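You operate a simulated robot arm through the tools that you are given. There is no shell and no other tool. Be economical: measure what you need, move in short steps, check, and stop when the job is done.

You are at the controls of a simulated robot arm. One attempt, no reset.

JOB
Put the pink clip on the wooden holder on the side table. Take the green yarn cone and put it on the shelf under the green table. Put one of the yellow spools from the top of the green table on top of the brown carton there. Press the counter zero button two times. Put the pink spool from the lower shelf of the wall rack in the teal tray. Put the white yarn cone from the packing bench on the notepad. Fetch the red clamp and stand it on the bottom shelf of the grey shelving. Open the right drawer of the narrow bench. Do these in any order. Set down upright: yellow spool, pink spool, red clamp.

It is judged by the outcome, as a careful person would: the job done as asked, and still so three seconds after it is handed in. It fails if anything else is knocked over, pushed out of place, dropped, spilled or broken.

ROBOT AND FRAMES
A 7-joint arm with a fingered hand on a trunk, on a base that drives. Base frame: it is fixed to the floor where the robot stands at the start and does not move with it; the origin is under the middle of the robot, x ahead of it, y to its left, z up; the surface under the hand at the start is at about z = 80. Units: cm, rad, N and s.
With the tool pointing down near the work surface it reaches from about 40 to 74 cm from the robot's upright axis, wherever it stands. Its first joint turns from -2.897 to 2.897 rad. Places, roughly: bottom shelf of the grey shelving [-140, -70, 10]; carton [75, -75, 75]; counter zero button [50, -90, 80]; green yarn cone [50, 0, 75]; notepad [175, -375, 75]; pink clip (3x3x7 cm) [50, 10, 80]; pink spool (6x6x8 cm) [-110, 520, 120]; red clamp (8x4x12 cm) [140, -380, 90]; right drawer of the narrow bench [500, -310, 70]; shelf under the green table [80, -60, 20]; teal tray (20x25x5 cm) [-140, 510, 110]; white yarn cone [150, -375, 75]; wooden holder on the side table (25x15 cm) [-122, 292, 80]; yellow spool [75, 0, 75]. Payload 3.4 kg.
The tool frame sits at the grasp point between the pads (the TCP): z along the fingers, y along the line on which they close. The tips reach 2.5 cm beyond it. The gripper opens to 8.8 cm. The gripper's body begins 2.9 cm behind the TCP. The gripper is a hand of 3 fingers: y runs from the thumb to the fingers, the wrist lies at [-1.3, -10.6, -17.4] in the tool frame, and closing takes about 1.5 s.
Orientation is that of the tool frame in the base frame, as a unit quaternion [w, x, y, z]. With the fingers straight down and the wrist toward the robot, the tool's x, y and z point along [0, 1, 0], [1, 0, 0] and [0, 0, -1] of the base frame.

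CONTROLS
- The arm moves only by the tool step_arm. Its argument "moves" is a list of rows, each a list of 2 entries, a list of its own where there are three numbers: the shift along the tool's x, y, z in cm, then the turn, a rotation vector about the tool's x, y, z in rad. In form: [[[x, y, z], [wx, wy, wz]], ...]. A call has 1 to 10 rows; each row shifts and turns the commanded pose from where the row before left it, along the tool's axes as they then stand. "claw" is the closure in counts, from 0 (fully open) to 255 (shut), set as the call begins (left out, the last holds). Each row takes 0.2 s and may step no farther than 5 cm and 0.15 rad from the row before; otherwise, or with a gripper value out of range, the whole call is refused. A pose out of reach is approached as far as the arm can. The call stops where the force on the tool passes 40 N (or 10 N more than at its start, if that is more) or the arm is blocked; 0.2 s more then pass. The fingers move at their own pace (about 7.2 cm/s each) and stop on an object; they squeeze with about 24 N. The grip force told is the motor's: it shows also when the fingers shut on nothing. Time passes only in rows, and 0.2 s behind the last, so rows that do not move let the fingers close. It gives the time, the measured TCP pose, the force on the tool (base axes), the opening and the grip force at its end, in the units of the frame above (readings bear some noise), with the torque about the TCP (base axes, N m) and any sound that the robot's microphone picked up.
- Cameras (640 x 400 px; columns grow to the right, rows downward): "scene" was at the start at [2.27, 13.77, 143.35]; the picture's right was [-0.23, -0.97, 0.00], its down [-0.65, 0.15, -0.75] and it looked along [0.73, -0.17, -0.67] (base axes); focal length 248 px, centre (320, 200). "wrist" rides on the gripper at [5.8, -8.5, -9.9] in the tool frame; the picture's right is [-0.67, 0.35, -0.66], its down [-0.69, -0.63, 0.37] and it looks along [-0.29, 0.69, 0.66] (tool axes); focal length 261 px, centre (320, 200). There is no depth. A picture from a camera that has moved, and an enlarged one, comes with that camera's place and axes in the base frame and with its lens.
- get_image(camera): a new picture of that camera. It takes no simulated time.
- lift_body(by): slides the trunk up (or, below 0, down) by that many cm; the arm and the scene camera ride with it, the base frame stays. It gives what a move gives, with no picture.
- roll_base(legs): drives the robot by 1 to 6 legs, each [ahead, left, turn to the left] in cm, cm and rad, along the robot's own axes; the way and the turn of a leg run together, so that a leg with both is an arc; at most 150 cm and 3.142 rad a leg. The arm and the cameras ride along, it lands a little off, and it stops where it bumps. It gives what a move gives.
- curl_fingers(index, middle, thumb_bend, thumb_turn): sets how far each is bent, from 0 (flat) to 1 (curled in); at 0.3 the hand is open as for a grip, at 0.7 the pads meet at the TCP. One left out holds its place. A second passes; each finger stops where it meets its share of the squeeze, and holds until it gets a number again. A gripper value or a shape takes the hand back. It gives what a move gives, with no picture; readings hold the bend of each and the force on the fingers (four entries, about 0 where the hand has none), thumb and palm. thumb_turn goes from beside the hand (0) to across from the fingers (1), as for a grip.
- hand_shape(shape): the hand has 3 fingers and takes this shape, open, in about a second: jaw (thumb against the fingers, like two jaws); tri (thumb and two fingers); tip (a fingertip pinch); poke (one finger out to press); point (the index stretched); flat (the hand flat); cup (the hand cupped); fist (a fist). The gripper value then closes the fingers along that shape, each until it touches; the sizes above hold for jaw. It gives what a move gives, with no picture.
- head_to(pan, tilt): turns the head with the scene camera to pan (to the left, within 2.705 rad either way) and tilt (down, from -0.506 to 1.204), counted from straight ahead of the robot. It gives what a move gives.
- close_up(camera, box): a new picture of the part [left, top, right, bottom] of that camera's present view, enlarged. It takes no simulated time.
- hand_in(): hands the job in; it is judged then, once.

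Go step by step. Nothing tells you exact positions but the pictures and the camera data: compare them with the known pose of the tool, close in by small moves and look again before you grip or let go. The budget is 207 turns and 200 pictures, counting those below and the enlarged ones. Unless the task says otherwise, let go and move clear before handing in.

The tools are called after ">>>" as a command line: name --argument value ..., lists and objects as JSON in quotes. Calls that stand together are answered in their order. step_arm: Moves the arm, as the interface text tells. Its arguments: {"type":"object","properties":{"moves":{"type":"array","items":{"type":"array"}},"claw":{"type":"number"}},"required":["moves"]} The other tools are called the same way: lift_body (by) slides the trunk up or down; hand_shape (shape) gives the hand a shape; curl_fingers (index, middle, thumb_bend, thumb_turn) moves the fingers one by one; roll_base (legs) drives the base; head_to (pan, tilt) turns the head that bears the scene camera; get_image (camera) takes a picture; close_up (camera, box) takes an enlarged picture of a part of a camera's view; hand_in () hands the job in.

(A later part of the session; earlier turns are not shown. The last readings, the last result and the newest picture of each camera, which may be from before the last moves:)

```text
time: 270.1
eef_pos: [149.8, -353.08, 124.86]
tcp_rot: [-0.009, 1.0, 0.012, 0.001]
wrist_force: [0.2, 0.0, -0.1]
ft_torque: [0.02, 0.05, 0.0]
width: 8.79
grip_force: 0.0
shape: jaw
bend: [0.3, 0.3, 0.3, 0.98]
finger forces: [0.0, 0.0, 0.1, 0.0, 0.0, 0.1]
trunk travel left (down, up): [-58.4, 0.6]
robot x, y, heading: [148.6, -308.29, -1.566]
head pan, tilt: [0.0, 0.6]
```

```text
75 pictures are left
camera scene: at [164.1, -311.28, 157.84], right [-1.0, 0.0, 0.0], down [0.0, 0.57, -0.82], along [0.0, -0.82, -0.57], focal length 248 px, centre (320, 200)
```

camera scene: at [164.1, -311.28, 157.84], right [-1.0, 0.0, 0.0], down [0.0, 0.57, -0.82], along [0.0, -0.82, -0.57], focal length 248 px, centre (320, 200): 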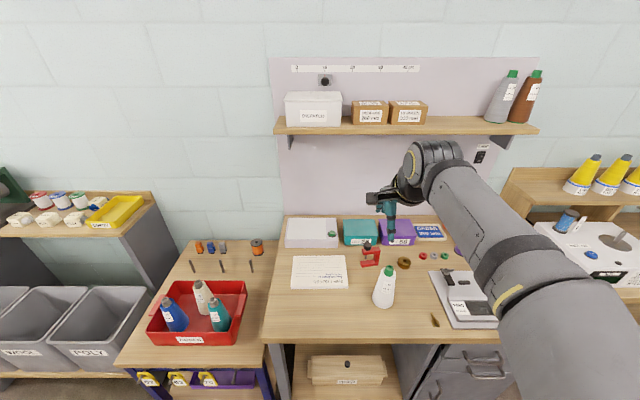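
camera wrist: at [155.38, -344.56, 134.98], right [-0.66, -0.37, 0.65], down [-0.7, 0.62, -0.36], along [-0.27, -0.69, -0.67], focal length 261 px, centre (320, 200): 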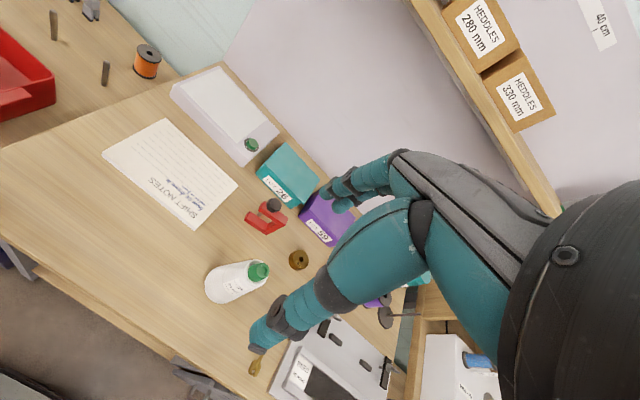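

>>> step_arm --moves '[[[-2.4, 3, 2.5], [0, 0, 0]], [[-2.4, 3, 2.5], [0, 0, 0]], [[-2.3, 3.2, 2.5], [0, 0, 0]], [[0, 0, 4.8], [0, 0, 0]], [[0, 0, 4.8], [0, 0, 0]], [[0, 0, 4.8], [0, 0, 0]], [[0, 0, 2], [0, 0, 0]], [[0, 0, 0], [0, 0, 0]]]'

>>> get_image --camera "wrist"

>>> close_up --camera "scene" --box '[340, 200, 460, 320]'

```text
time: 271.9
eef_pos: [142.95, -361.93, 100.91]
tcp_rot: [-0.009, 1.0, 0.011, 0.001]
wrist_force: [0.2, -0.9, -0.3]
ft_torque: [-0.01, -0.02, 0.0]
width: 8.76
grip_force: 0.0
shape: jaw
bend: [0.3, 0.3, 0.3, 0.98]
finger forces: [0.1, 0.0, 0.0, 0.0, 0.1, 0.0]
trunk travel left (down, up): [-58.4, 0.6]
robot x, y, heading: [148.31, -308.06, -1.57]
head pan, tilt: [0.0, 0.6]
```

```text
74 pictures are left
camera wrist: at [148.56, -353.46, 110.98], right [-0.66, -0.37, 0.65], down [-0.7, 0.62, -0.36], along [-0.27, -0.69, -0.67], focal length 261 px, centre (320, 200)
```

wrist: 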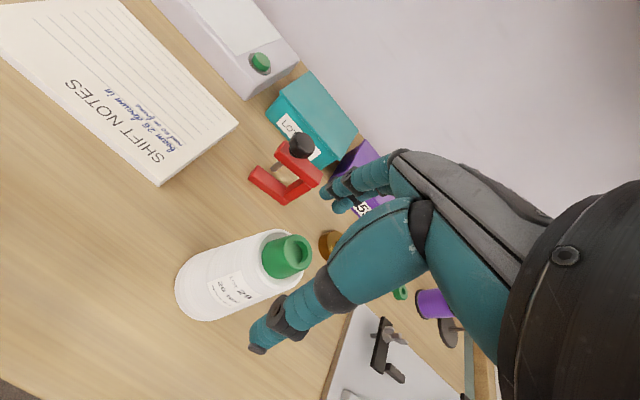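

```text
3.33 times, centred on (400, 260) of scene
camera zoom: at [164.1, -311.19, 157.84], right [-1.0, 0.0, 0.0], down [0.0, 0.56, -0.83], along [0.0, -0.83, -0.56], focal length 826 px, centre (53, 0)
```

zoom: 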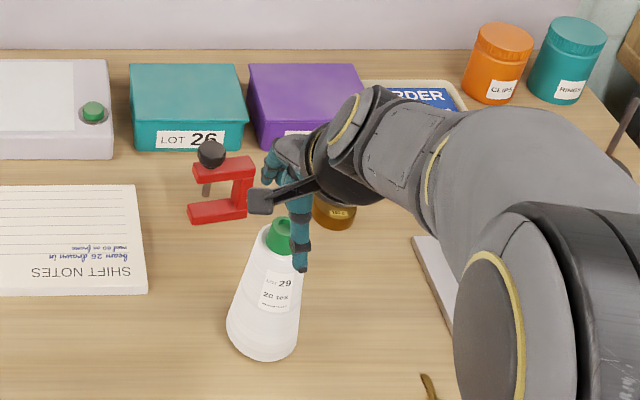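

Aligned within 1 cm; adjust, descend to z≈95 and grip.

>>> step_arm --moves '[[[0, 1, 2], [0, 0, 0]], [[0, 0, 2.2], [0, 0, 0]], [[0, 0, 1.6], [0, 0, 0]], [[0, 0, 0], [0, 0, 0]]]'

>>> get_image --camera "wrist"

```text
time: 272.9
eef_pos: [142.89, -362.8, 95.09]
tcp_rot: [-0.009, 1.0, 0.012, 0.001]
wrist_force: [-0.9, -0.1, -0.5]
ft_torque: [0.03, -0.01, -0.02]
width: 8.78
grip_force: 0.1
shape: jaw
bend: [0.3, 0.3, 0.3, 0.98]
finger forces: [0.0, 0.0, 0.0, 0.0, 0.0, 0.1]
trunk travel left (down, up): [-58.4, 0.6]
robot x, y, heading: [148.44, -308.29, -1.573]
head pan, tilt: [0.0, 0.6]
```

```text
72 pictures are left
camera wrist: at [148.55, -354.31, 105.11], right [-0.66, -0.37, 0.65], down [-0.7, 0.62, -0.36], along [-0.27, -0.69, -0.67], focal length 261 px, centre (320, 200)
```

wrist: 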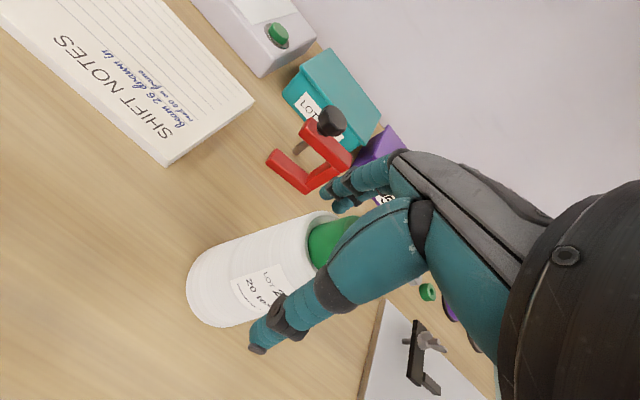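

>>> step_arm --claw 255 --moves '[[[0, 0, 0], [0, 0, 0]], [[0, 0, 0], [0, 0, 0]], [[0, 0, 0], [0, 0, 0]], [[0, 0, 0], [0, 0, 0]], [[0, 0, 0], [0, 0, 0]], [[0, 0, 0], [0, 0, 0]], [[0, 0, 0], [0, 0, 0]], [[0, 0, -3], [0, 0, 0]], [[0, 0, -3], [0, 0, 0]]]'

>>> get_image --camera "wrist"

```text
time: 274.9
eef_pos: [142.83, -362.6, 100.76]
tcp_rot: [-0.009, 1.0, 0.011, 0.0]
wrist_force: [0.0, 1.0, -2.7]
ft_torque: [-0.01, -0.02, 0.01]
width: 3.93
grip_force: 23.6
shape: jaw
bend: [0.74, 0.44, 0.72, 1.0]
finger forces: [12.9, 7.6, 0.0, 0.0, 20.1, 0.1]
trunk travel left (down, up): [-58.4, 0.6]
robot x, y, heading: [148.23, -308.65, -1.57]
head pan, tilt: [0.0, 0.6]
```

```text
71 pictures are left
camera wrist: at [148.43, -354.32, 110.87], right [-0.66, -0.38, 0.65], down [-0.7, 0.62, -0.36], along [-0.27, -0.69, -0.67], focal length 261 px, centre (320, 200)
```

wrist: 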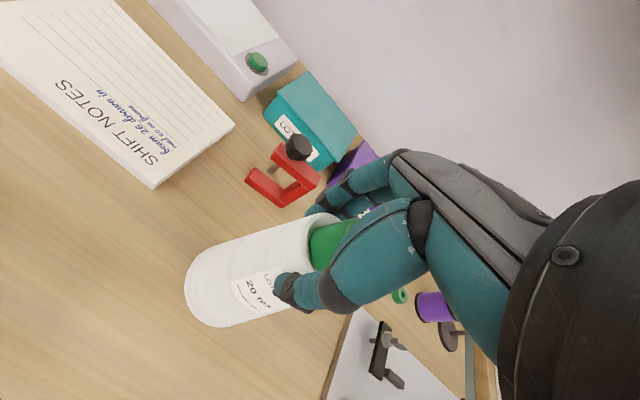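

Lifted. I shift the base left 15 cm and move over the notepad.

>>> roll_base --legs '[[0, 15, 0]]'

>>> step_arm --moves '[[[2.2, 3.8, 0], [0, 0, 0]], [[2.2, 3.8, 0], [0, 0, 0]], [[2, 3.8, 0], [0, 0, 0]], [[0, 1, 0], [0, 0, 0]], [[0, 0, 0], [0, 0, 0]]]'

>>> get_image --camera "wrist"

>>> close_up --camera "scene" --box '[280, 190, 440, 310]'

```text
time: 276.3
eef_pos: [158.35, -362.79, 100.76]
tcp_rot: [-0.008, 1.0, 0.012, 0.001]
wrist_force: [0.4, -0.5, -2.5]
ft_torque: [-0.01, -0.04, 0.0]
width: 3.92
grip_force: 23.8
shape: jaw
bend: [0.74, 0.44, 0.72, 1.0]
finger forces: [13.2, 7.4, 0.1, 0.0, 20.1, 0.0]
trunk travel left (down, up): [-58.4, 0.6]
robot x, y, heading: [163.22, -308.25, -1.566]
head pan, tilt: [0.0, 0.6]
```

```text
time: 277.5
eef_pos: [164.86, -374.94, 100.45]
tcp_rot: [-0.009, 1.0, 0.011, 0.0]
wrist_force: [0.1, 0.6, -3.2]
ft_torque: [0.01, -0.04, 0.01]
width: 3.88
grip_force: 24.0
shape: jaw
bend: [0.74, 0.44, 0.72, 1.0]
finger forces: [12.7, 7.7, 0.0, 0.0, 19.8, 0.1]
trunk travel left (down, up): [-58.4, 0.6]
robot x, y, heading: [163.05, -308.19, -1.566]
head pan, tilt: [0.0, 0.6]
```

```text
70 pictures are left
camera wrist: at [170.39, -366.57, 110.53], right [-0.66, -0.38, 0.65], down [-0.7, 0.62, -0.36], along [-0.27, -0.69, -0.67], focal length 261 px, centre (320, 200)
```

wrist: 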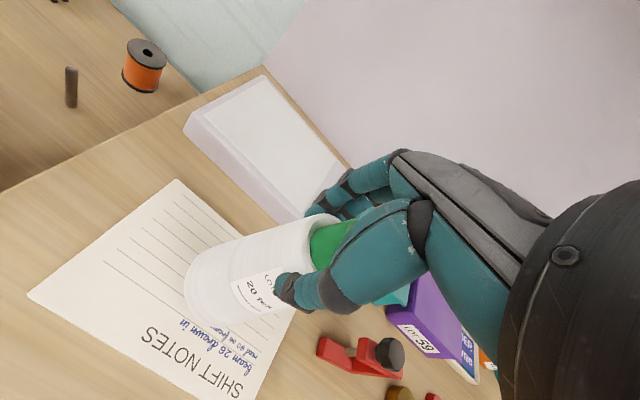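

```text
3.33 times, centred on (360, 250) of scene
camera zoom: at [179.24, -311.13, 157.84], right [-1.0, 0.0, 0.0], down [0.0, 0.57, -0.82], along [0.0, -0.82, -0.57], focal length 826 px, centre (187, 33)
```

zoom: 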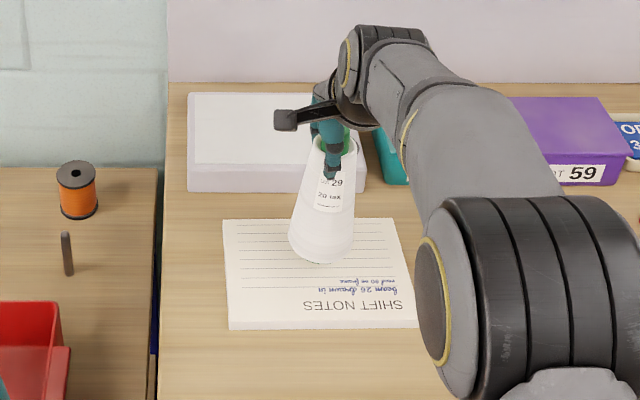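

Over the notepad. I lower by feel.

>>> step_arm --moves '[[[0, -0.5, 2], [0, 0, 0]], [[0, 0, 1], [0, 0, 0]], [[0, 0, 0.5], [0, 0, 0]], [[0, 0, 0], [0, 0, 0]]]'

>>> step_arm --moves '[[[0, 0, 0.4], [0, 0, 0]], [[0, 0, 0.3], [0, 0, 0]], [[0, 0, 0], [0, 0, 0]]]'

```text
time: 278.5
eef_pos: [164.88, -374.44, 96.91]
tcp_rot: [-0.009, 1.0, 0.013, 0.001]
wrist_force: [0.1, 0.2, -3.7]
ft_torque: [-0.04, -0.01, -0.02]
width: 3.88
grip_force: 24.1
shape: jaw
bend: [0.74, 0.44, 0.72, 1.0]
finger forces: [12.8, 7.5, 0.0, 0.0, 19.8, 0.0]
trunk travel left (down, up): [-58.4, 0.6]
robot x, y, heading: [163.32, -308.35, -1.567]
head pan, tilt: [0.0, 0.6]
```

```text
time: 279.3
eef_pos: [165.11, -374.4, 96.48]
tcp_rot: [-0.007, 1.0, 0.014, 0.0]
wrist_force: [5.8, -0.7, 14.8]
ft_torque: [-0.04, -0.09, 0.04]
width: 3.93
grip_force: 23.6
shape: jaw
bend: [0.74, 0.44, 0.72, 1.0]
finger forces: [15.8, 9.2, 0.0, 0.1, 23.6, 0.1]
trunk travel left (down, up): [-58.4, 0.6]
robot x, y, heading: [163.26, -308.37, -1.567]
head pan, tilt: [0.0, 0.6]
```

Contact. Open and rise clear of the tall cone.

>>> step_arm --claw 0 --moves '[[[0, 0, -0.3], [0, 0, 0]], [[0, 0, 0], [0, 0, 0]], [[0, 0, 0], [0, 0, 0]], [[0, 0, 0], [0, 0, 0]], [[0, 0, 0], [0, 0, 0]], [[0, 0, 0], [0, 0, 0]], [[0, 0, -3], [0, 0, 0]], [[0, 0, -4], [0, 0, 0]], [[0, -1, -3], [0, 0, 0]], [[0, -3, 0], [0, 0, 0]]]'

>>> get_image --camera "wrist"

>>> close_up --camera "scene" --box '[280, 190, 440, 310]'

```text
time: 281.5
eef_pos: [164.88, -370.35, 106.76]
tcp_rot: [-0.009, 1.0, 0.013, 0.0]
wrist_force: [0.7, -0.3, 0.0]
ft_torque: [-0.04, -0.02, -0.01]
width: 8.76
grip_force: 0.1
shape: jaw
bend: [0.3, 0.3, 0.3, 0.98]
finger forces: [0.0, 0.0, 0.0, 0.0, 0.0, 0.0]
trunk travel left (down, up): [-58.4, 0.6]
robot x, y, heading: [163.18, -308.46, -1.567]
head pan, tilt: [0.0, 0.6]
```

```text
68 pictures are left
camera wrist: at [170.29, -361.95, 116.77], right [-0.66, -0.38, 0.65], down [-0.7, 0.62, -0.36], along [-0.27, -0.69, -0.67], focal length 261 px, centre (320, 200)
```

wrist: 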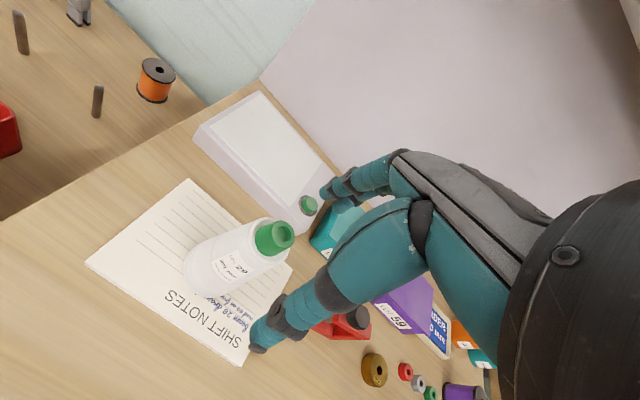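

```text
3.33 times, centred on (360, 250) of scene
camera zoom: at [179.24, -311.02, 157.84], right [-1.0, 0.0, 0.0], down [0.0, 0.56, -0.83], along [0.0, -0.83, -0.56], focal length 826 px, centre (187, 33)
```

zoom: 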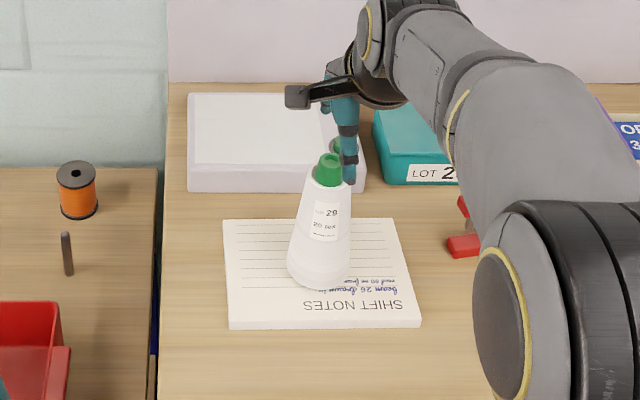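

Cone is on the notepad. Next the drawer: I tuck the arm, back off, turn to +x and drive along the corridor to the narrow bench.

>>> step_arm --moves '[[[0, -4, -2], [0, 0, 0]], [[0, -4, -2], [0, 0, 0]], [[0, -4, -2], [0, 0, 0]], [[0, -4, -2], [0, 0, 0]], [[0, 0, 0], [0, 0, 0]]]'

>>> roll_base --legs '[[-30, 0, 0], [0, 0, 1.567]]'

>>> head_to --pan 0.0 --tilt 0.35

>>> get_image --camera "scene"

```text
time: 282.7
eef_pos: [164.32, -354.83, 115.1]
tcp_rot: [-0.009, 1.0, 0.012, 0.001]
wrist_force: [0.4, -0.3, 0.7]
ft_torque: [-0.01, -0.01, 0.0]
width: 8.74
grip_force: 0.0
shape: jaw
bend: [0.3, 0.3, 0.3, 0.98]
finger forces: [0.0, 0.0, 0.0, 0.1, 0.0, 0.1]
trunk travel left (down, up): [-58.4, 0.6]
robot x, y, heading: [163.54, -308.3, -1.567]
head pan, tilt: [0.0, 0.6]
```

```text
time: 288.6
eef_pos: [209.88, -276.12, 115.11]
tcp_rot: [-0.007, 0.693, 0.721, -0.006]
wrist_force: [-0.2, -0.1, -0.3]
ft_torque: [0.01, 0.0, -0.03]
width: 8.75
grip_force: 0.1
shape: jaw
bend: [0.3, 0.3, 0.3, 0.98]
finger forces: [0.0, 0.1, 0.0, 0.0, 0.0, 0.0]
trunk travel left (down, up): [-58.4, 0.6]
robot x, y, heading: [163.18, -278.31, 0.022]
head pan, tilt: [0.0, 0.6]
```

```text
time: 289.4
eef_pos: [209.94, -276.16, 115.01]
tcp_rot: [-0.007, 0.693, 0.721, -0.006]
wrist_force: [0.9, 1.0, 1.7]
ft_torque: [-0.01, 0.03, -0.02]
width: 8.78
grip_force: 0.1
shape: jaw
bend: [0.3, 0.3, 0.3, 0.98]
finger forces: [0.1, 0.1, 0.0, 0.0, 0.0, 0.0]
trunk travel left (down, up): [-58.4, 0.6]
robot x, y, heading: [163.64, -278.14, 0.024]
head pan, tilt: [0.0, 0.351]
```

```text
66 pictures are left
camera scene: at [166.4, -262.24, 160.11], right [0.02, -1.0, 0.0], down [-0.34, -0.01, -0.94], along [0.94, 0.02, -0.34], focal length 248 px, centre (320, 200)
```

scene: 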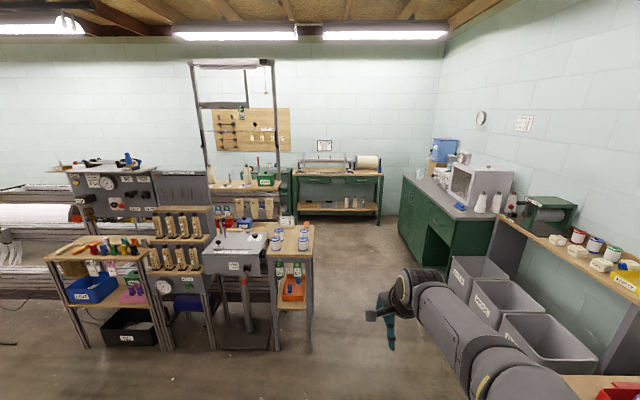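

The narrow bench with two drawers is at the far end. I drive along y≈−300.

>>> roll_base --legs '[[0, -24, -0.022], [120, 0, 0], [120, 0, 0]]'

>>> head_to --pan 0.0 --tilt 0.6

>>> get_image --camera "scene"

>>> get_image --camera "wrist"

```text
time: 302.6
eef_pos: [451.97, -304.55, 115.15]
tcp_rot: [-0.007, 0.708, 0.706, -0.006]
wrist_force: [-1.0, -0.7, 0.0]
ft_torque: [0.01, -0.06, 0.0]
width: 8.78
grip_force: 0.1
shape: jaw
bend: [0.3, 0.3, 0.3, 0.98]
finger forces: [0.0, 0.0, 0.1, 0.0, 0.0, 0.0]
trunk travel left (down, up): [-58.4, 0.6]
robot x, y, heading: [405.73, -303.93, -0.032]
head pan, tilt: [0.0, 0.351]
```

```text
time: 303.4
eef_pos: [451.97, -304.42, 115.07]
tcp_rot: [-0.007, 0.708, 0.706, -0.006]
wrist_force: [0.2, -0.5, -0.5]
ft_torque: [0.01, 0.02, -0.01]
width: 8.74
grip_force: 0.1
shape: jaw
bend: [0.3, 0.3, 0.3, 0.98]
finger forces: [0.1, 0.0, 0.0, 0.0, 0.0, 0.1]
trunk travel left (down, up): [-58.4, 0.6]
robot x, y, heading: [405.25, -304.6, -0.026]
head pan, tilt: [0.0, 0.6]
```

```text
65 pictures are left
camera scene: at [408.68, -288.58, 157.85], right [-0.02, -1.0, 0.0], down [-0.56, 0.01, -0.83], along [0.83, -0.02, -0.56], focal length 248 px, centre (320, 200)
```

scene: 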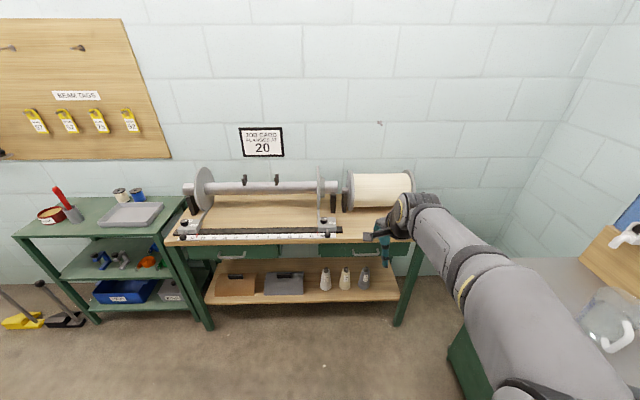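

```text
64 pictures are left
camera wrist: at [443.63, -298.7, 125.18], right [0.36, -0.67, 0.65], down [-0.64, -0.68, -0.36], along [0.68, -0.29, -0.67], focal length 261 px, centre (320, 200)
```

wrist: 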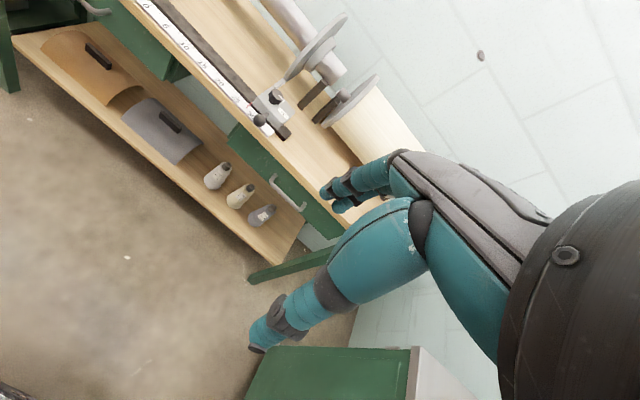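

>>> close_up --camera "scene" --box '[290, 210, 430, 300]'

>>> close_up --camera "wrist" --box '[200, 100, 380, 280]'

```text
4.44 times, centred on (360, 255) of scene
camera zoom: at [408.68, -288.58, 157.85], right [-0.02, -1.0, 0.0], down [-0.56, 0.01, -0.83], along [0.83, -0.02, -0.56], focal length 1102 px, centre (142, -44)
```

zoom: 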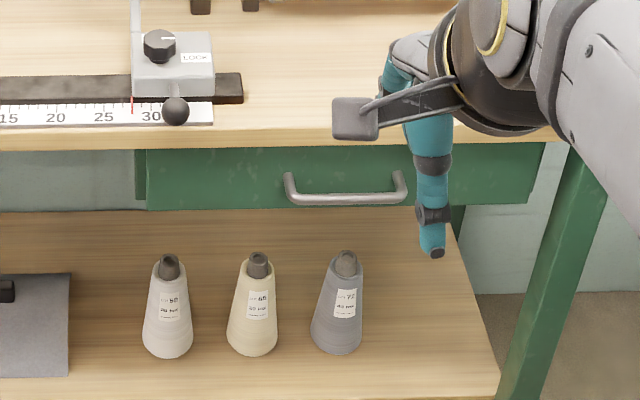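

```text
2.22 times, centred on (290, 190) of wrist
camera zoom: at [443.63, -298.7, 125.18], right [0.36, -0.67, 0.65], down [-0.64, -0.68, -0.36], along [0.68, -0.29, -0.67], focal length 579 px, centre (387, 222)
```

zoom: 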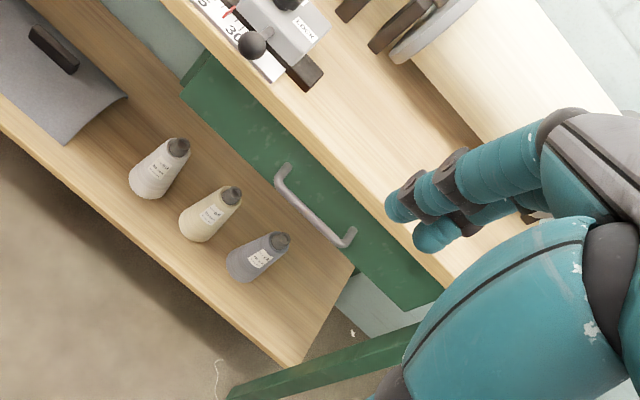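

The right drawer's bar handle is at about (491.5,-313,70). I turn the hand to point forward (fingers above, thumb below) in free space.

>>> step_arm --moves '[[[0, 4, 0], [0, 0, 0]], [[0, 4, 0], [0, 0, 0]], [[0, 4, 0], [0, 0, 0]], [[0, 0, 0], [-0.143, 0, 0]], [[0, 0, 0], [-0.143, 0, 0]], [[0, 0, 0], [-0.143, 0, 0]], [[0, 0, 0], [-0.143, 0, 0]], [[0, 0, 0], [-0.143, 0, 0]]]'

>>> step_arm --moves '[[[0, 0, 0], [-0.143, 0, 0]], [[0, 0, 0], [-0.143, 0, 0]], [[0, 0, 0], [-0.143, 0, 0]], [[0, 0, 0], [-0.143, 0, 0]], [[0, 0, 0], [-0.143, 0, 0]], [[0, 0, 0], [-0.142, 0, 0]], [[0, 0, 0], [0, 0, 0]]]'

>>> lift_body --by -38

>>> get_image --camera "wrist"

>>> get_image --camera "scene"

```text
time: 305.2
eef_pos: [463.84, -304.37, 114.8]
tcp_rot: [0.242, 0.666, 0.663, 0.241]
wrist_force: [0.2, -0.2, 0.6]
ft_torque: [-0.03, -0.03, -0.04]
width: 8.77
grip_force: 0.1
shape: jaw
bend: [0.3, 0.3, 0.3, 0.98]
finger forces: [0.0, 0.1, 0.1, 0.1, 0.0, 0.0]
trunk travel left (down, up): [-58.4, 0.6]
robot x, y, heading: [405.36, -304.17, -0.025]
head pan, tilt: [0.0, 0.6]
```

```text
time: 306.8
eef_pos: [464.02, -304.48, 114.9]
tcp_rot: [0.497, 0.505, 0.502, 0.496]
wrist_force: [0.1, 0.1, -0.6]
ft_torque: [-0.01, 0.01, -0.01]
width: 8.75
grip_force: 0.0
shape: jaw
bend: [0.3, 0.3, 0.3, 0.98]
finger forces: [0.0, 0.1, 0.0, 0.0, 0.0, 0.0]
trunk travel left (down, up): [-58.4, 0.6]
robot x, y, heading: [405.37, -304.1, -0.025]
head pan, tilt: [0.0, 0.6]
```

```text
time: 310.5
eef_pos: [464.0, -304.45, 76.86]
tcp_rot: [0.497, 0.505, 0.502, 0.496]
wrist_force: [0.4, -0.4, 0.2]
ft_torque: [0.04, -0.02, -0.02]
width: 8.78
grip_force: 0.1
shape: jaw
bend: [0.3, 0.3, 0.3, 0.98]
finger forces: [0.1, 0.0, 0.0, 0.1, 0.0, 0.0]
trunk travel left (down, up): [-20.4, 38.6]
robot x, y, heading: [404.93, -304.24, -0.026]
head pan, tilt: [0.0, 0.6]
```

```text
61 pictures are left
camera wrist: at [453.93, -298.67, 68.56], right [-0.65, -0.67, 0.36], down [0.35, -0.69, -0.64], along [0.67, -0.29, 0.68], focal length 261 px, centre (320, 200)
```

wrist: 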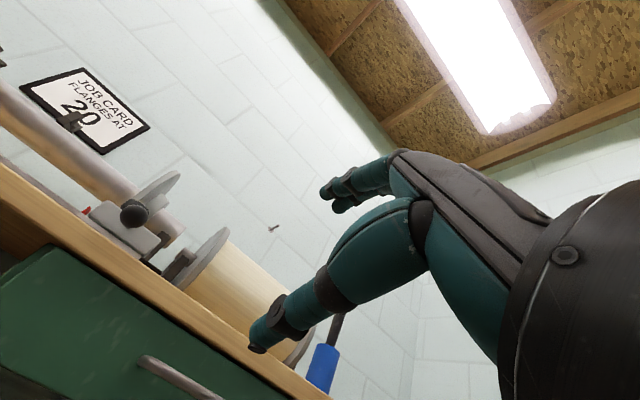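

```text
60 pictures are left
camera scene: at [408.68, -288.58, 119.85], right [-0.02, -1.0, 0.0], down [-0.56, 0.01, -0.83], along [0.82, -0.02, -0.56], focal length 248 px, centre (320, 200)
```

scene: 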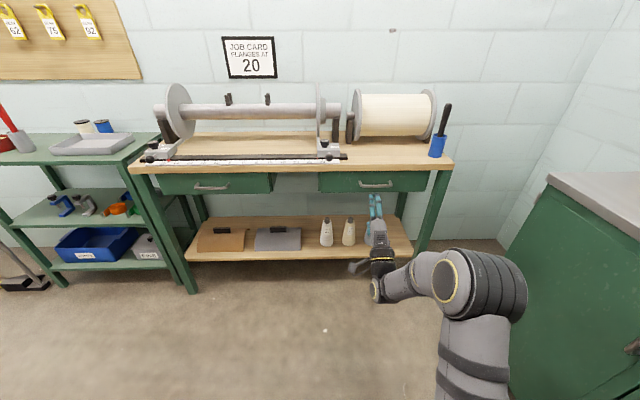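

Triangulated handle: (491,-312.5,71). I half-close the fingers, align, and approach.

>>> step_arm --claw 105 --moves '[[[-2.5, -2, 0], [0, 0, 0]], [[-2.5, -2, 0], [0, 0, 0]], [[-2.5, -1.9, 0], [0, 0, 0]], [[-0.5, 0, 0], [0, 0, 0]], [[0, 0, 0], [0, 0, 0]]]'

>>> roll_base --legs '[[14, 0, 0.025]]'

>>> get_image --camera "wrist"

>>> close_up --camera "scene" --box '[300, 140, 460, 260]'

```text
time: 311.7
eef_pos: [464.01, -312.51, 70.94]
tcp_rot: [0.496, 0.505, 0.503, 0.496]
wrist_force: [-0.1, -0.1, 0.0]
ft_torque: [-0.01, -0.02, 0.02]
width: 5.21
grip_force: 0.1
shape: jaw
bend: [0.29, 0.41, 0.65, 1.0]
finger forces: [0.0, 0.1, 0.0, 0.0, 0.1, 0.1]
trunk travel left (down, up): [-20.4, 38.6]
robot x, y, heading: [405.73, -304.33, -0.025]
head pan, tilt: [0.0, 0.6]
```

```text
time: 313.0
eef_pos: [478.33, -311.16, 71.03]
tcp_rot: [0.489, 0.498, 0.51, 0.503]
wrist_force: [-0.1, 0.4, -0.1]
ft_torque: [-0.04, 0.01, 0.0]
width: 5.21
grip_force: 0.0
shape: jaw
bend: [0.29, 0.41, 0.65, 1.0]
finger forces: [0.0, 0.0, 0.0, 0.1, 0.0, 0.1]
trunk travel left (down, up): [-20.4, 38.6]
robot x, y, heading: [419.23, -304.29, -0.002]
head pan, tilt: [0.0, 0.6]
```

```text
59 pictures are left
camera wrist: at [468.03, -305.58, 62.63], right [-0.64, -0.68, 0.36], down [0.37, -0.68, -0.64], along [0.68, -0.27, 0.68], focal length 261 px, centre (320, 200)
```

wrist: 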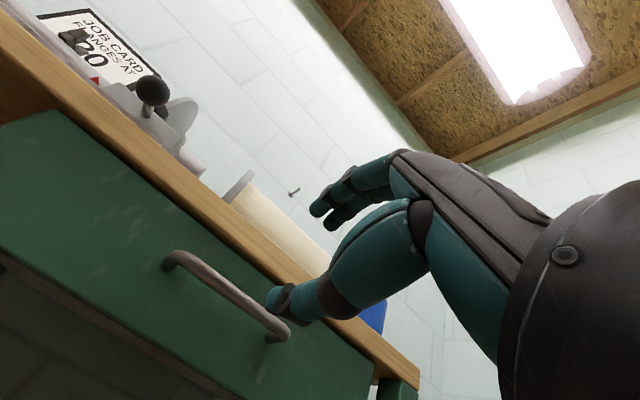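

```text
3.33 times, centred on (380, 200) of scene
camera zoom: at [422.35, -288.67, 119.84], right [0.0, -1.0, 0.0], down [-0.56, 0.0, -0.83], along [0.83, 0.0, -0.56], focal length 826 px, centre (120, 200)
```

zoom: 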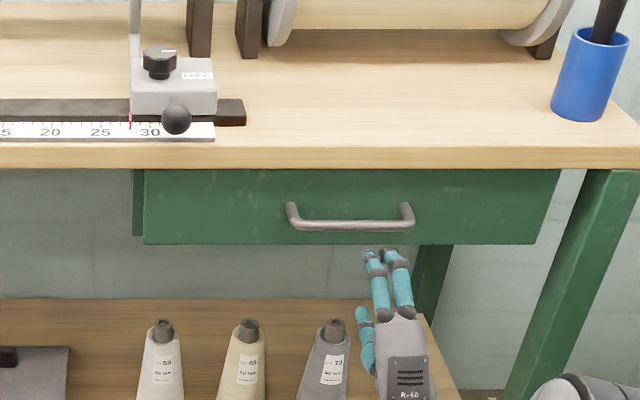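

Handle reads (490.5,-312,70.2). I advance to just around the bar.

>>> step_arm --moves '[[[-0.8, -0.6, 3], [0, 0, 0]], [[0, 0, 3], [0, 0, 0]], [[0, 0, 3], [0, 0, 0]], [[0, 0, 1.5], [0, 0, 0]], [[0, 0, 0], [0, 0, 0]]]'

>>> get_image --camera "wrist"

>>> close_up --camera "scene" --box '[340, 170, 420, 230]'

```text
time: 314.2
eef_pos: [488.66, -311.61, 70.08]
tcp_rot: [0.49, 0.5, 0.509, 0.501]
wrist_force: [-0.2, 0.2, -0.1]
ft_torque: [-0.02, -0.02, -0.01]
width: 5.21
grip_force: 0.0
shape: jaw
bend: [0.29, 0.41, 0.65, 1.0]
finger forces: [0.1, 0.1, 0.1, 0.1, 0.0, 0.0]
trunk travel left (down, up): [-20.4, 38.6]
robot x, y, heading: [419.3, -304.26, -0.0]
head pan, tilt: [0.0, 0.6]
```

```text
57 pictures are left
camera wrist: at [478.44, -306.07, 61.78], right [-0.63, -0.68, 0.36], down [0.37, -0.68, -0.64], along [0.68, -0.27, 0.68], focal length 261 px, centre (320, 200)
```

wrist: 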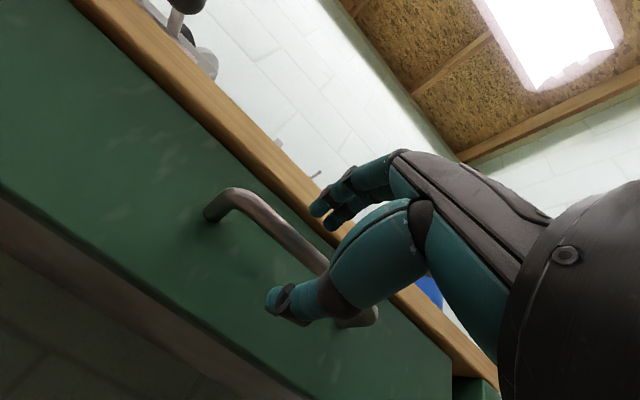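

```text
6.67 times, centred on (380, 200) of scene
camera zoom: at [422.36, -288.67, 119.84], right [0.0, -1.0, 0.0], down [-0.56, 0.0, -0.83], along [0.83, 0.0, -0.56], focal length 1653 px, centre (-80, 200)
```

zoom: 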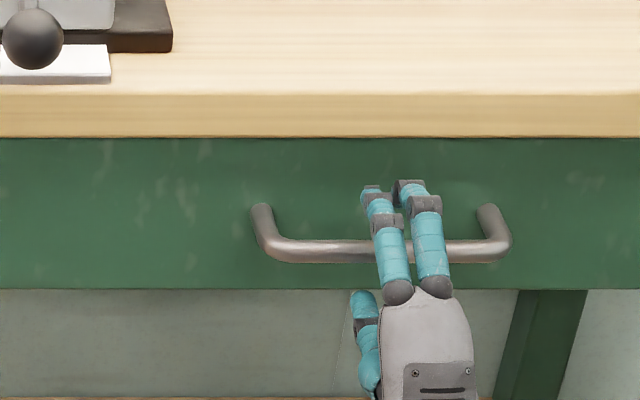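

Fingers are over the bar, thumb under. One cm more and close.

>>> step_arm --moves '[[[0, 0, 1.0], [0, 0, 0]], [[0, 0, 0], [0, 0, 0]]]'

>>> step_arm --claw 255 --moves '[[[0, 0, 0], [0, 0, 0]], [[0, 0, 0], [0, 0, 0]], [[0, 0, 0], [0, 0, 0]], [[0, 0, 0], [0, 0, 0]], [[0, 0, 0], [0, 0, 0]], [[0, 0, 0], [0, 0, 0]]]'

>>> get_image --camera "wrist"

>>> close_up --camera "scene" --box '[340, 170, 420, 230]'

```text
time: 314.8
eef_pos: [489.72, -311.51, 70.09]
tcp_rot: [0.49, 0.499, 0.509, 0.502]
wrist_force: [0.3, -1.1, 0.0]
ft_torque: [0.0, 0.01, -0.01]
width: 5.24
grip_force: 0.1
shape: jaw
bend: [0.29, 0.41, 0.65, 1.0]
finger forces: [0.0, 0.0, 0.0, 0.0, 0.1, 0.0]
trunk travel left (down, up): [-20.4, 38.6]
robot x, y, heading: [419.34, -304.28, 0.0]
head pan, tilt: [0.0, 0.6]
```

```text
time: 316.2
eef_pos: [489.77, -311.59, 70.11]
tcp_rot: [0.489, 0.5, 0.509, 0.501]
wrist_force: [1.1, 0.4, -3.8]
ft_torque: [0.03, 0.0, 0.03]
width: 0.36
grip_force: 24.2
shape: jaw
bend: [0.71, 0.7, 0.75, 1.0]
finger forces: [12.1, 3.7, 0.0, 0.0, 19.9, 0.1]
trunk travel left (down, up): [-20.4, 38.6]
robot x, y, heading: [419.43, -303.97, 0.001]
head pan, tilt: [0.0, 0.6]
```

```text
55 pictures are left
camera wrist: at [479.48, -306.08, 61.73], right [-0.63, -0.68, 0.36], down [0.37, -0.68, -0.64], along [0.68, -0.27, 0.68], focal length 261 px, centre (320, 200)
```

wrist: 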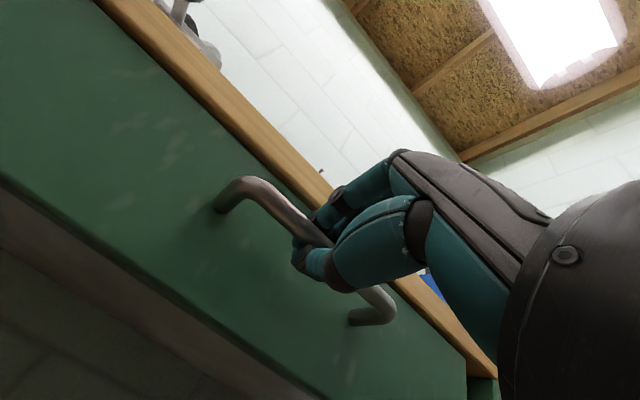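

```text
6.67 times, centred on (380, 200) of scene
camera zoom: at [422.42, -288.67, 119.84], right [0.0, -1.0, 0.0], down [-0.57, 0.0, -0.82], along [0.82, 0.0, -0.57], focal length 1653 px, centre (-80, 200)
```

zoom: 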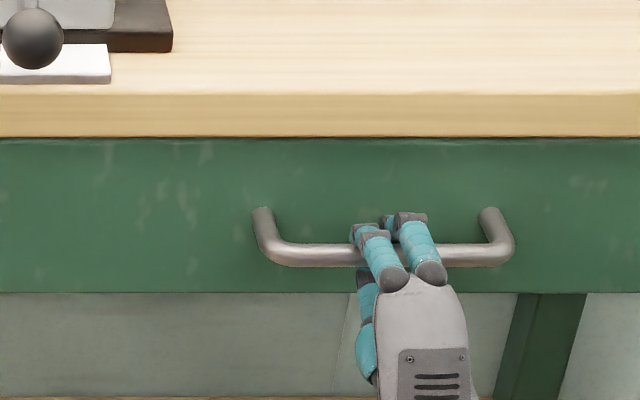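

The bar is held. I pull by driving back.

>>> roll_base --legs '[[-12, 0, 0]]'

>>> get_image --camera "scene"

```text
time: 317.4
eef_pos: [477.67, -311.61, 70.1]
tcp_rot: [0.49, 0.499, 0.509, 0.502]
wrist_force: [0.6, 0.8, -7.4]
ft_torque: [-0.03, 0.07, 0.03]
width: 0.38
grip_force: 24.3
shape: jaw
bend: [0.71, 0.7, 0.77, 1.0]
finger forces: [2.2, 0.0, 0.0, 0.0, 20.9, 0.0]
trunk travel left (down, up): [-20.4, 38.6]
robot x, y, heading: [407.39, -304.44, 0.002]
head pan, tilt: [0.0, 0.6]
```

```text
53 pictures are left
camera scene: at [410.41, -288.68, 119.84], right [0.0, -1.0, 0.0], down [-0.57, 0.0, -0.82], along [0.82, 0.0, -0.57], focal length 248 px, centre (320, 200)
```

scene: 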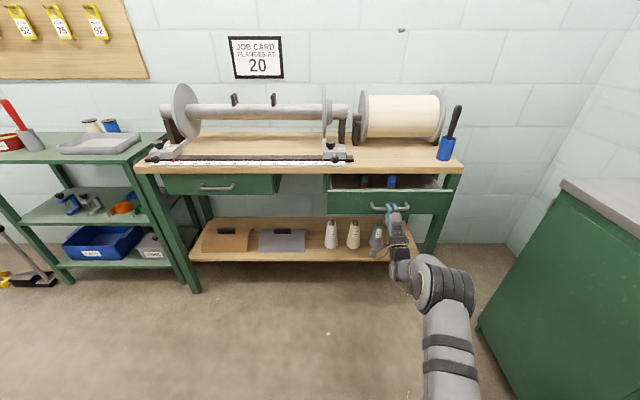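

The drawer follows (12 cm out). I pull further until its stop.

>>> roll_base --legs '[[-10, 0, 0]]'

>>> get_image --camera "scene"

```text
time: 318.6
eef_pos: [467.48, -311.56, 70.01]
tcp_rot: [0.49, 0.499, 0.509, 0.502]
wrist_force: [1.4, -0.8, -5.1]
ft_torque: [0.0, 0.0, 0.02]
width: 0.32
grip_force: 23.4
shape: jaw
bend: [0.71, 0.7, 0.77, 1.0]
finger forces: [0.4, 0.1, 0.0, 0.1, 0.5, 0.0]
trunk travel left (down, up): [-20.4, 38.6]
robot x, y, heading: [396.91, -304.27, 0.004]
head pan, tilt: [0.0, 0.6]
```

```text
52 pictures are left
camera scene: at [400.16, -288.7, 119.84], right [0.0, -1.0, 0.0], down [-0.57, 0.0, -0.82], along [0.82, 0.0, -0.57], focal length 248 px, centre (320, 200)
```

scene: 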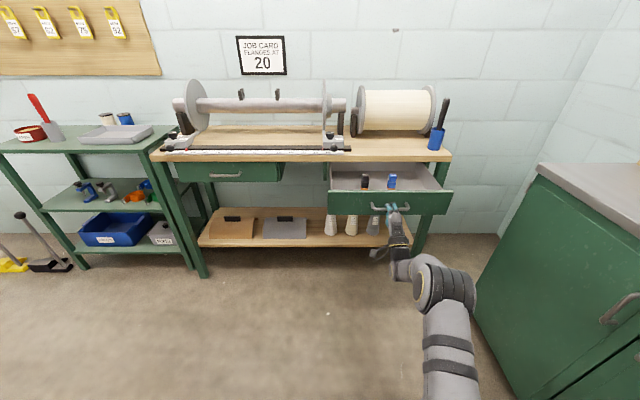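

>>> roll_base --legs '[[-4, 0, 0]]'

>>> close_up --camera "scene" --box '[300, 140, 480, 280]'

```text
time: 319.4
eef_pos: [466.05, -311.5, 69.83]
tcp_rot: [0.488, 0.502, 0.511, 0.498]
wrist_force: [25.8, -1.6, -3.5]
ft_torque: [0.03, 0.08, -0.03]
width: 0.23
grip_force: 24.1
shape: jaw
bend: [0.71, 0.7, 0.75, 1.0]
finger forces: [15.7, 6.7, 0.0, 0.0, 21.0, 0.0]
trunk travel left (down, up): [-20.4, 38.6]
robot x, y, heading: [395.1, -304.47, 0.005]
head pan, tilt: [0.0, 0.6]
stopped in leg 1: the force on the tool passed its limit at 66 N (the readings are from after the stop); the commanded pose is now the measured one
```

```text
2.86 times, centred on (390, 210) of scene
camera zoom: at [398.61, -288.72, 119.84], right [0.0, -1.0, 0.0], down [-0.57, 0.0, -0.82], along [0.82, 0.0, -0.57], focal length 708 px, centre (120, 171)
```

zoom: 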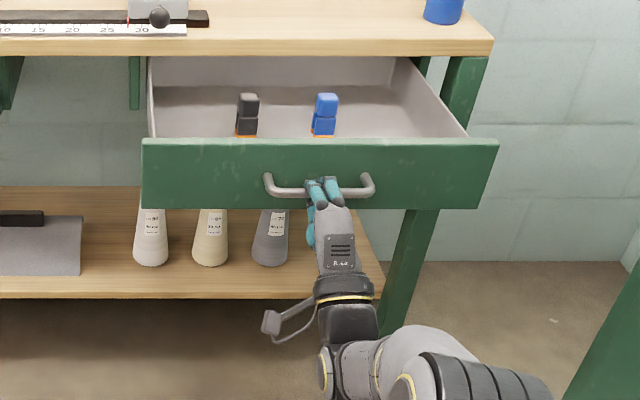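

Drawer is fully open. I release and back straight out.

>>> step_arm --claw 60 --moves '[[[0, 0, 0], [0, 0, 0]], [[0, 0, 0], [0, 0, 0]], [[0, 0, 0], [0, 0, 0]], [[0, 0, 0], [0, 0, 0]], [[0, 0, 0], [0, 0, 0]]]'

>>> step_arm --moves '[[[0, 0, -3], [0, 0, 0]], [[0, 0, -4], [0, 0, 0]], [[0, 0, -4], [0, 0, 0]], [[0, 0, -4], [0, 0, 0]], [[0, 0, 0], [0, 0, 0]]]'

>>> close_up --camera "scene" --box '[300, 140, 480, 280]'

```text
time: 320.6
eef_pos: [465.76, -311.54, 70.08]
tcp_rot: [0.487, 0.501, 0.512, 0.5]
wrist_force: [-0.5, 0.7, 0.5]
ft_torque: [0.02, 0.0, 0.01]
width: 6.72
grip_force: 0.0
shape: jaw
bend: [0.27, 0.35, 0.53, 0.99]
finger forces: [0.1, 0.1, 0.0, 0.0, 0.1, 0.0]
trunk travel left (down, up): [-20.4, 38.6]
robot x, y, heading: [395.54, -304.43, 0.008]
head pan, tilt: [0.0, 0.6]
```

```text
time: 321.8
eef_pos: [450.82, -311.92, 70.67]
tcp_rot: [0.488, 0.501, 0.511, 0.499]
wrist_force: [0.2, 0.8, 0.2]
ft_torque: [-0.01, 0.0, -0.01]
width: 6.71
grip_force: 0.1
shape: jaw
bend: [0.27, 0.35, 0.53, 0.99]
finger forces: [0.1, 0.0, 0.0, 0.0, 0.1, 0.0]
trunk travel left (down, up): [-20.4, 38.6]
robot x, y, heading: [394.99, -304.43, 0.003]
head pan, tilt: [0.0, 0.6]
```

```text
2.86 times, centred on (390, 210) of scene
camera zoom: at [398.29, -288.7, 119.84], right [0.0, -1.0, 0.0], down [-0.56, 0.0, -0.83], along [0.83, 0.0, -0.56], focal length 708 px, centre (120, 171)
```

zoom: 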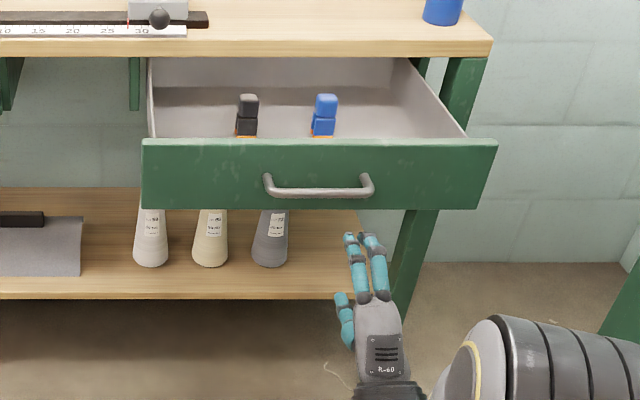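

Drawer done. Now the clamp: I raise the trunk, turn the hand back down, and drive back to the packing bench.

>>> lift_body --by 38

>>> step_arm --claw 0 --moves '[[[0, 0, 0], [0.143, 0, 0]], [[0, 0, 0], [0.143, 0, 0]], [[0, 0, 0], [0.143, 0, 0]], [[0, 0, 0], [0.143, 0, 0]], [[0, 0, 0], [0.143, 0, 0]], [[0, 0, 0], [0.143, 0, 0]], [[0, 0, 0], [0.143, 0, 0]], [[0, 0, 0], [0.143, 0, 0]], [[0, 0, 0], [0.143, 0, 0]], [[0, 0, 0], [0.143, 0, 0]]]'

>>> step_arm --moves '[[[0, 0, 0], [0.142, 0, 0]], [[0, -3, -3], [0, 0, 0]], [[0, -3, -3], [0, 0, 0]], [[0, 0, 0], [0, 0, 0]]]'

>>> roll_base --legs '[[-125, 0, 0], [-125, 0, 0], [0, 28, 0], [0, 0, -1.571], [33, 0, 0]]'

>>> get_image --camera "wrist"

>>> get_image --camera "scene"

```text
time: 325.5
eef_pos: [450.85, -311.76, 108.53]
tcp_rot: [0.488, 0.501, 0.511, 0.5]
wrist_force: [0.4, 0.8, 0.3]
ft_torque: [0.02, -0.01, -0.01]
width: 6.7
grip_force: 0.1
shape: jaw
bend: [0.27, 0.35, 0.53, 0.99]
finger forces: [0.1, 0.0, 0.1, 0.0, 0.0, 0.1]
trunk travel left (down, up): [-58.4, 0.6]
robot x, y, heading: [395.32, -304.39, 0.004]
head pan, tilt: [0.0, 0.6]
```

```text
time: 327.7
eef_pos: [450.91, -311.73, 108.59]
tcp_rot: [0.04, 0.698, 0.713, 0.041]
wrist_force: [-0.4, 0.2, 0.1]
ft_torque: [-0.01, 0.0, -0.02]
width: 8.78
grip_force: 0.1
shape: jaw
bend: [0.3, 0.3, 0.3, 0.98]
finger forces: [0.0, 0.0, 0.0, 0.0, 0.0, 0.0]
trunk travel left (down, up): [-58.4, 0.6]
robot x, y, heading: [394.97, -304.56, 0.003]
head pan, tilt: [0.0, 0.6]
```

```text
time: 328.7
eef_pos: [445.12, -311.97, 114.85]
tcp_rot: [-0.01, 0.699, 0.715, -0.009]
wrist_force: [0.0, -0.8, 0.3]
ft_torque: [-0.02, 0.0, 0.04]
width: 8.75
grip_force: 0.0
shape: jaw
bend: [0.3, 0.3, 0.3, 0.98]
finger forces: [0.1, 0.0, 0.1, 0.1, 0.0, 0.0]
trunk travel left (down, up): [-58.4, 0.6]
robot x, y, heading: [395.41, -304.27, -0.0]
head pan, tilt: [0.0, 0.6]
```

```text
time: 348.1
eef_pos: [136.28, -359.96, 114.72]
tcp_rot: [-0.013, 1.0, 0.011, 0.001]
wrist_force: [0.1, 0.1, 0.9]
ft_torque: [0.02, -0.04, -0.03]
width: 8.77
grip_force: 0.1
shape: jaw
bend: [0.3, 0.3, 0.3, 0.98]
finger forces: [0.1, 0.0, 0.1, 0.0, 0.1, 0.0]
trunk travel left (down, up): [-58.4, 0.6]
robot x, y, heading: [143.61, -310.07, -1.566]
head pan, tilt: [0.0, 0.6]
```

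```text
49 pictures are left
camera wrist: at [141.77, -351.59, 124.89], right [-0.66, -0.38, 0.65], down [-0.7, 0.62, -0.35], along [-0.27, -0.68, -0.68], focal length 261 px, centre (320, 200)
```

wrist: 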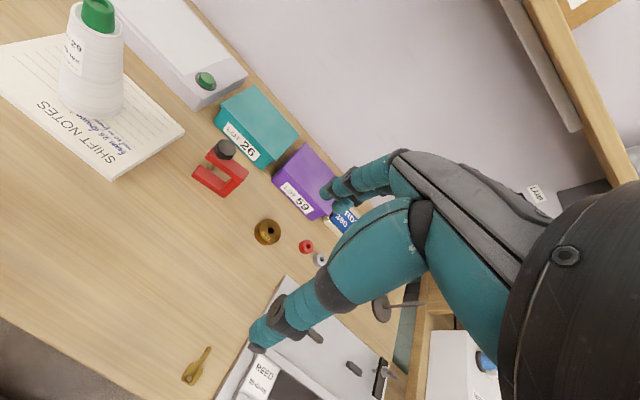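

```text
48 pictures are left
camera scene: at [159.58, -313.13, 157.84], right [-1.0, 0.0, 0.0], down [0.0, 0.57, -0.82], along [0.0, -0.82, -0.57], focal length 248 px, centre (320, 200)
```

scene: 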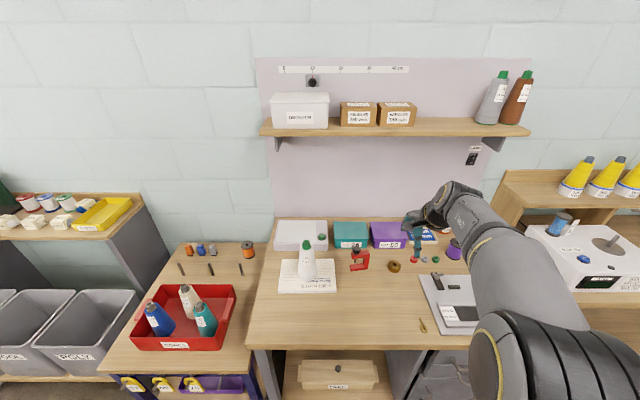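

>>> close_up --camera "scene" --box '[340, 235, 390, 280]'

>>> close_up --camera "wrist" --box '[180, 120, 270, 210]'

```text
8.89 times, centred on (365, 258) of scene
camera zoom: at [159.58, -313.13, 157.84], right [-1.0, 0.0, 0.0], down [0.0, 0.57, -0.82], along [0.0, -0.82, -0.57], focal length 2204 px, centre (-80, -311)
```

zoom: 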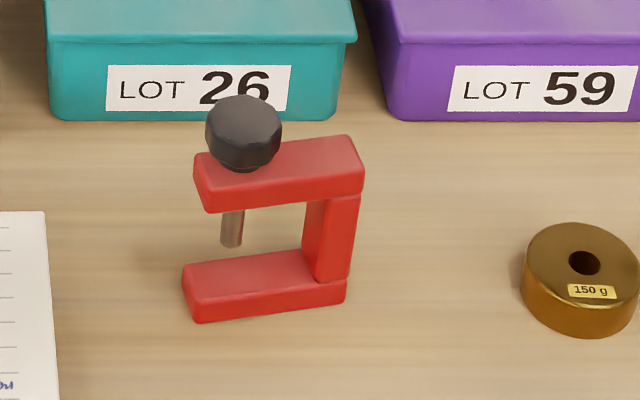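

```text
4.44 times, centred on (225, 165) of wrist
camera zoom: at [141.77, -351.59, 124.89], right [-0.66, -0.38, 0.65], down [-0.7, 0.62, -0.35], along [-0.27, -0.68, -0.68], focal length 1158 px, centre (742, 356)
```

zoom: 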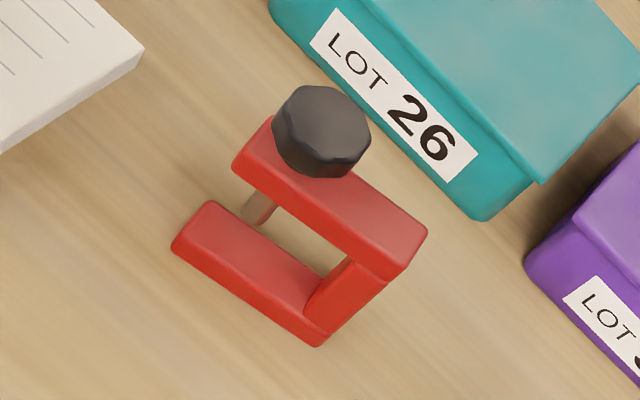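

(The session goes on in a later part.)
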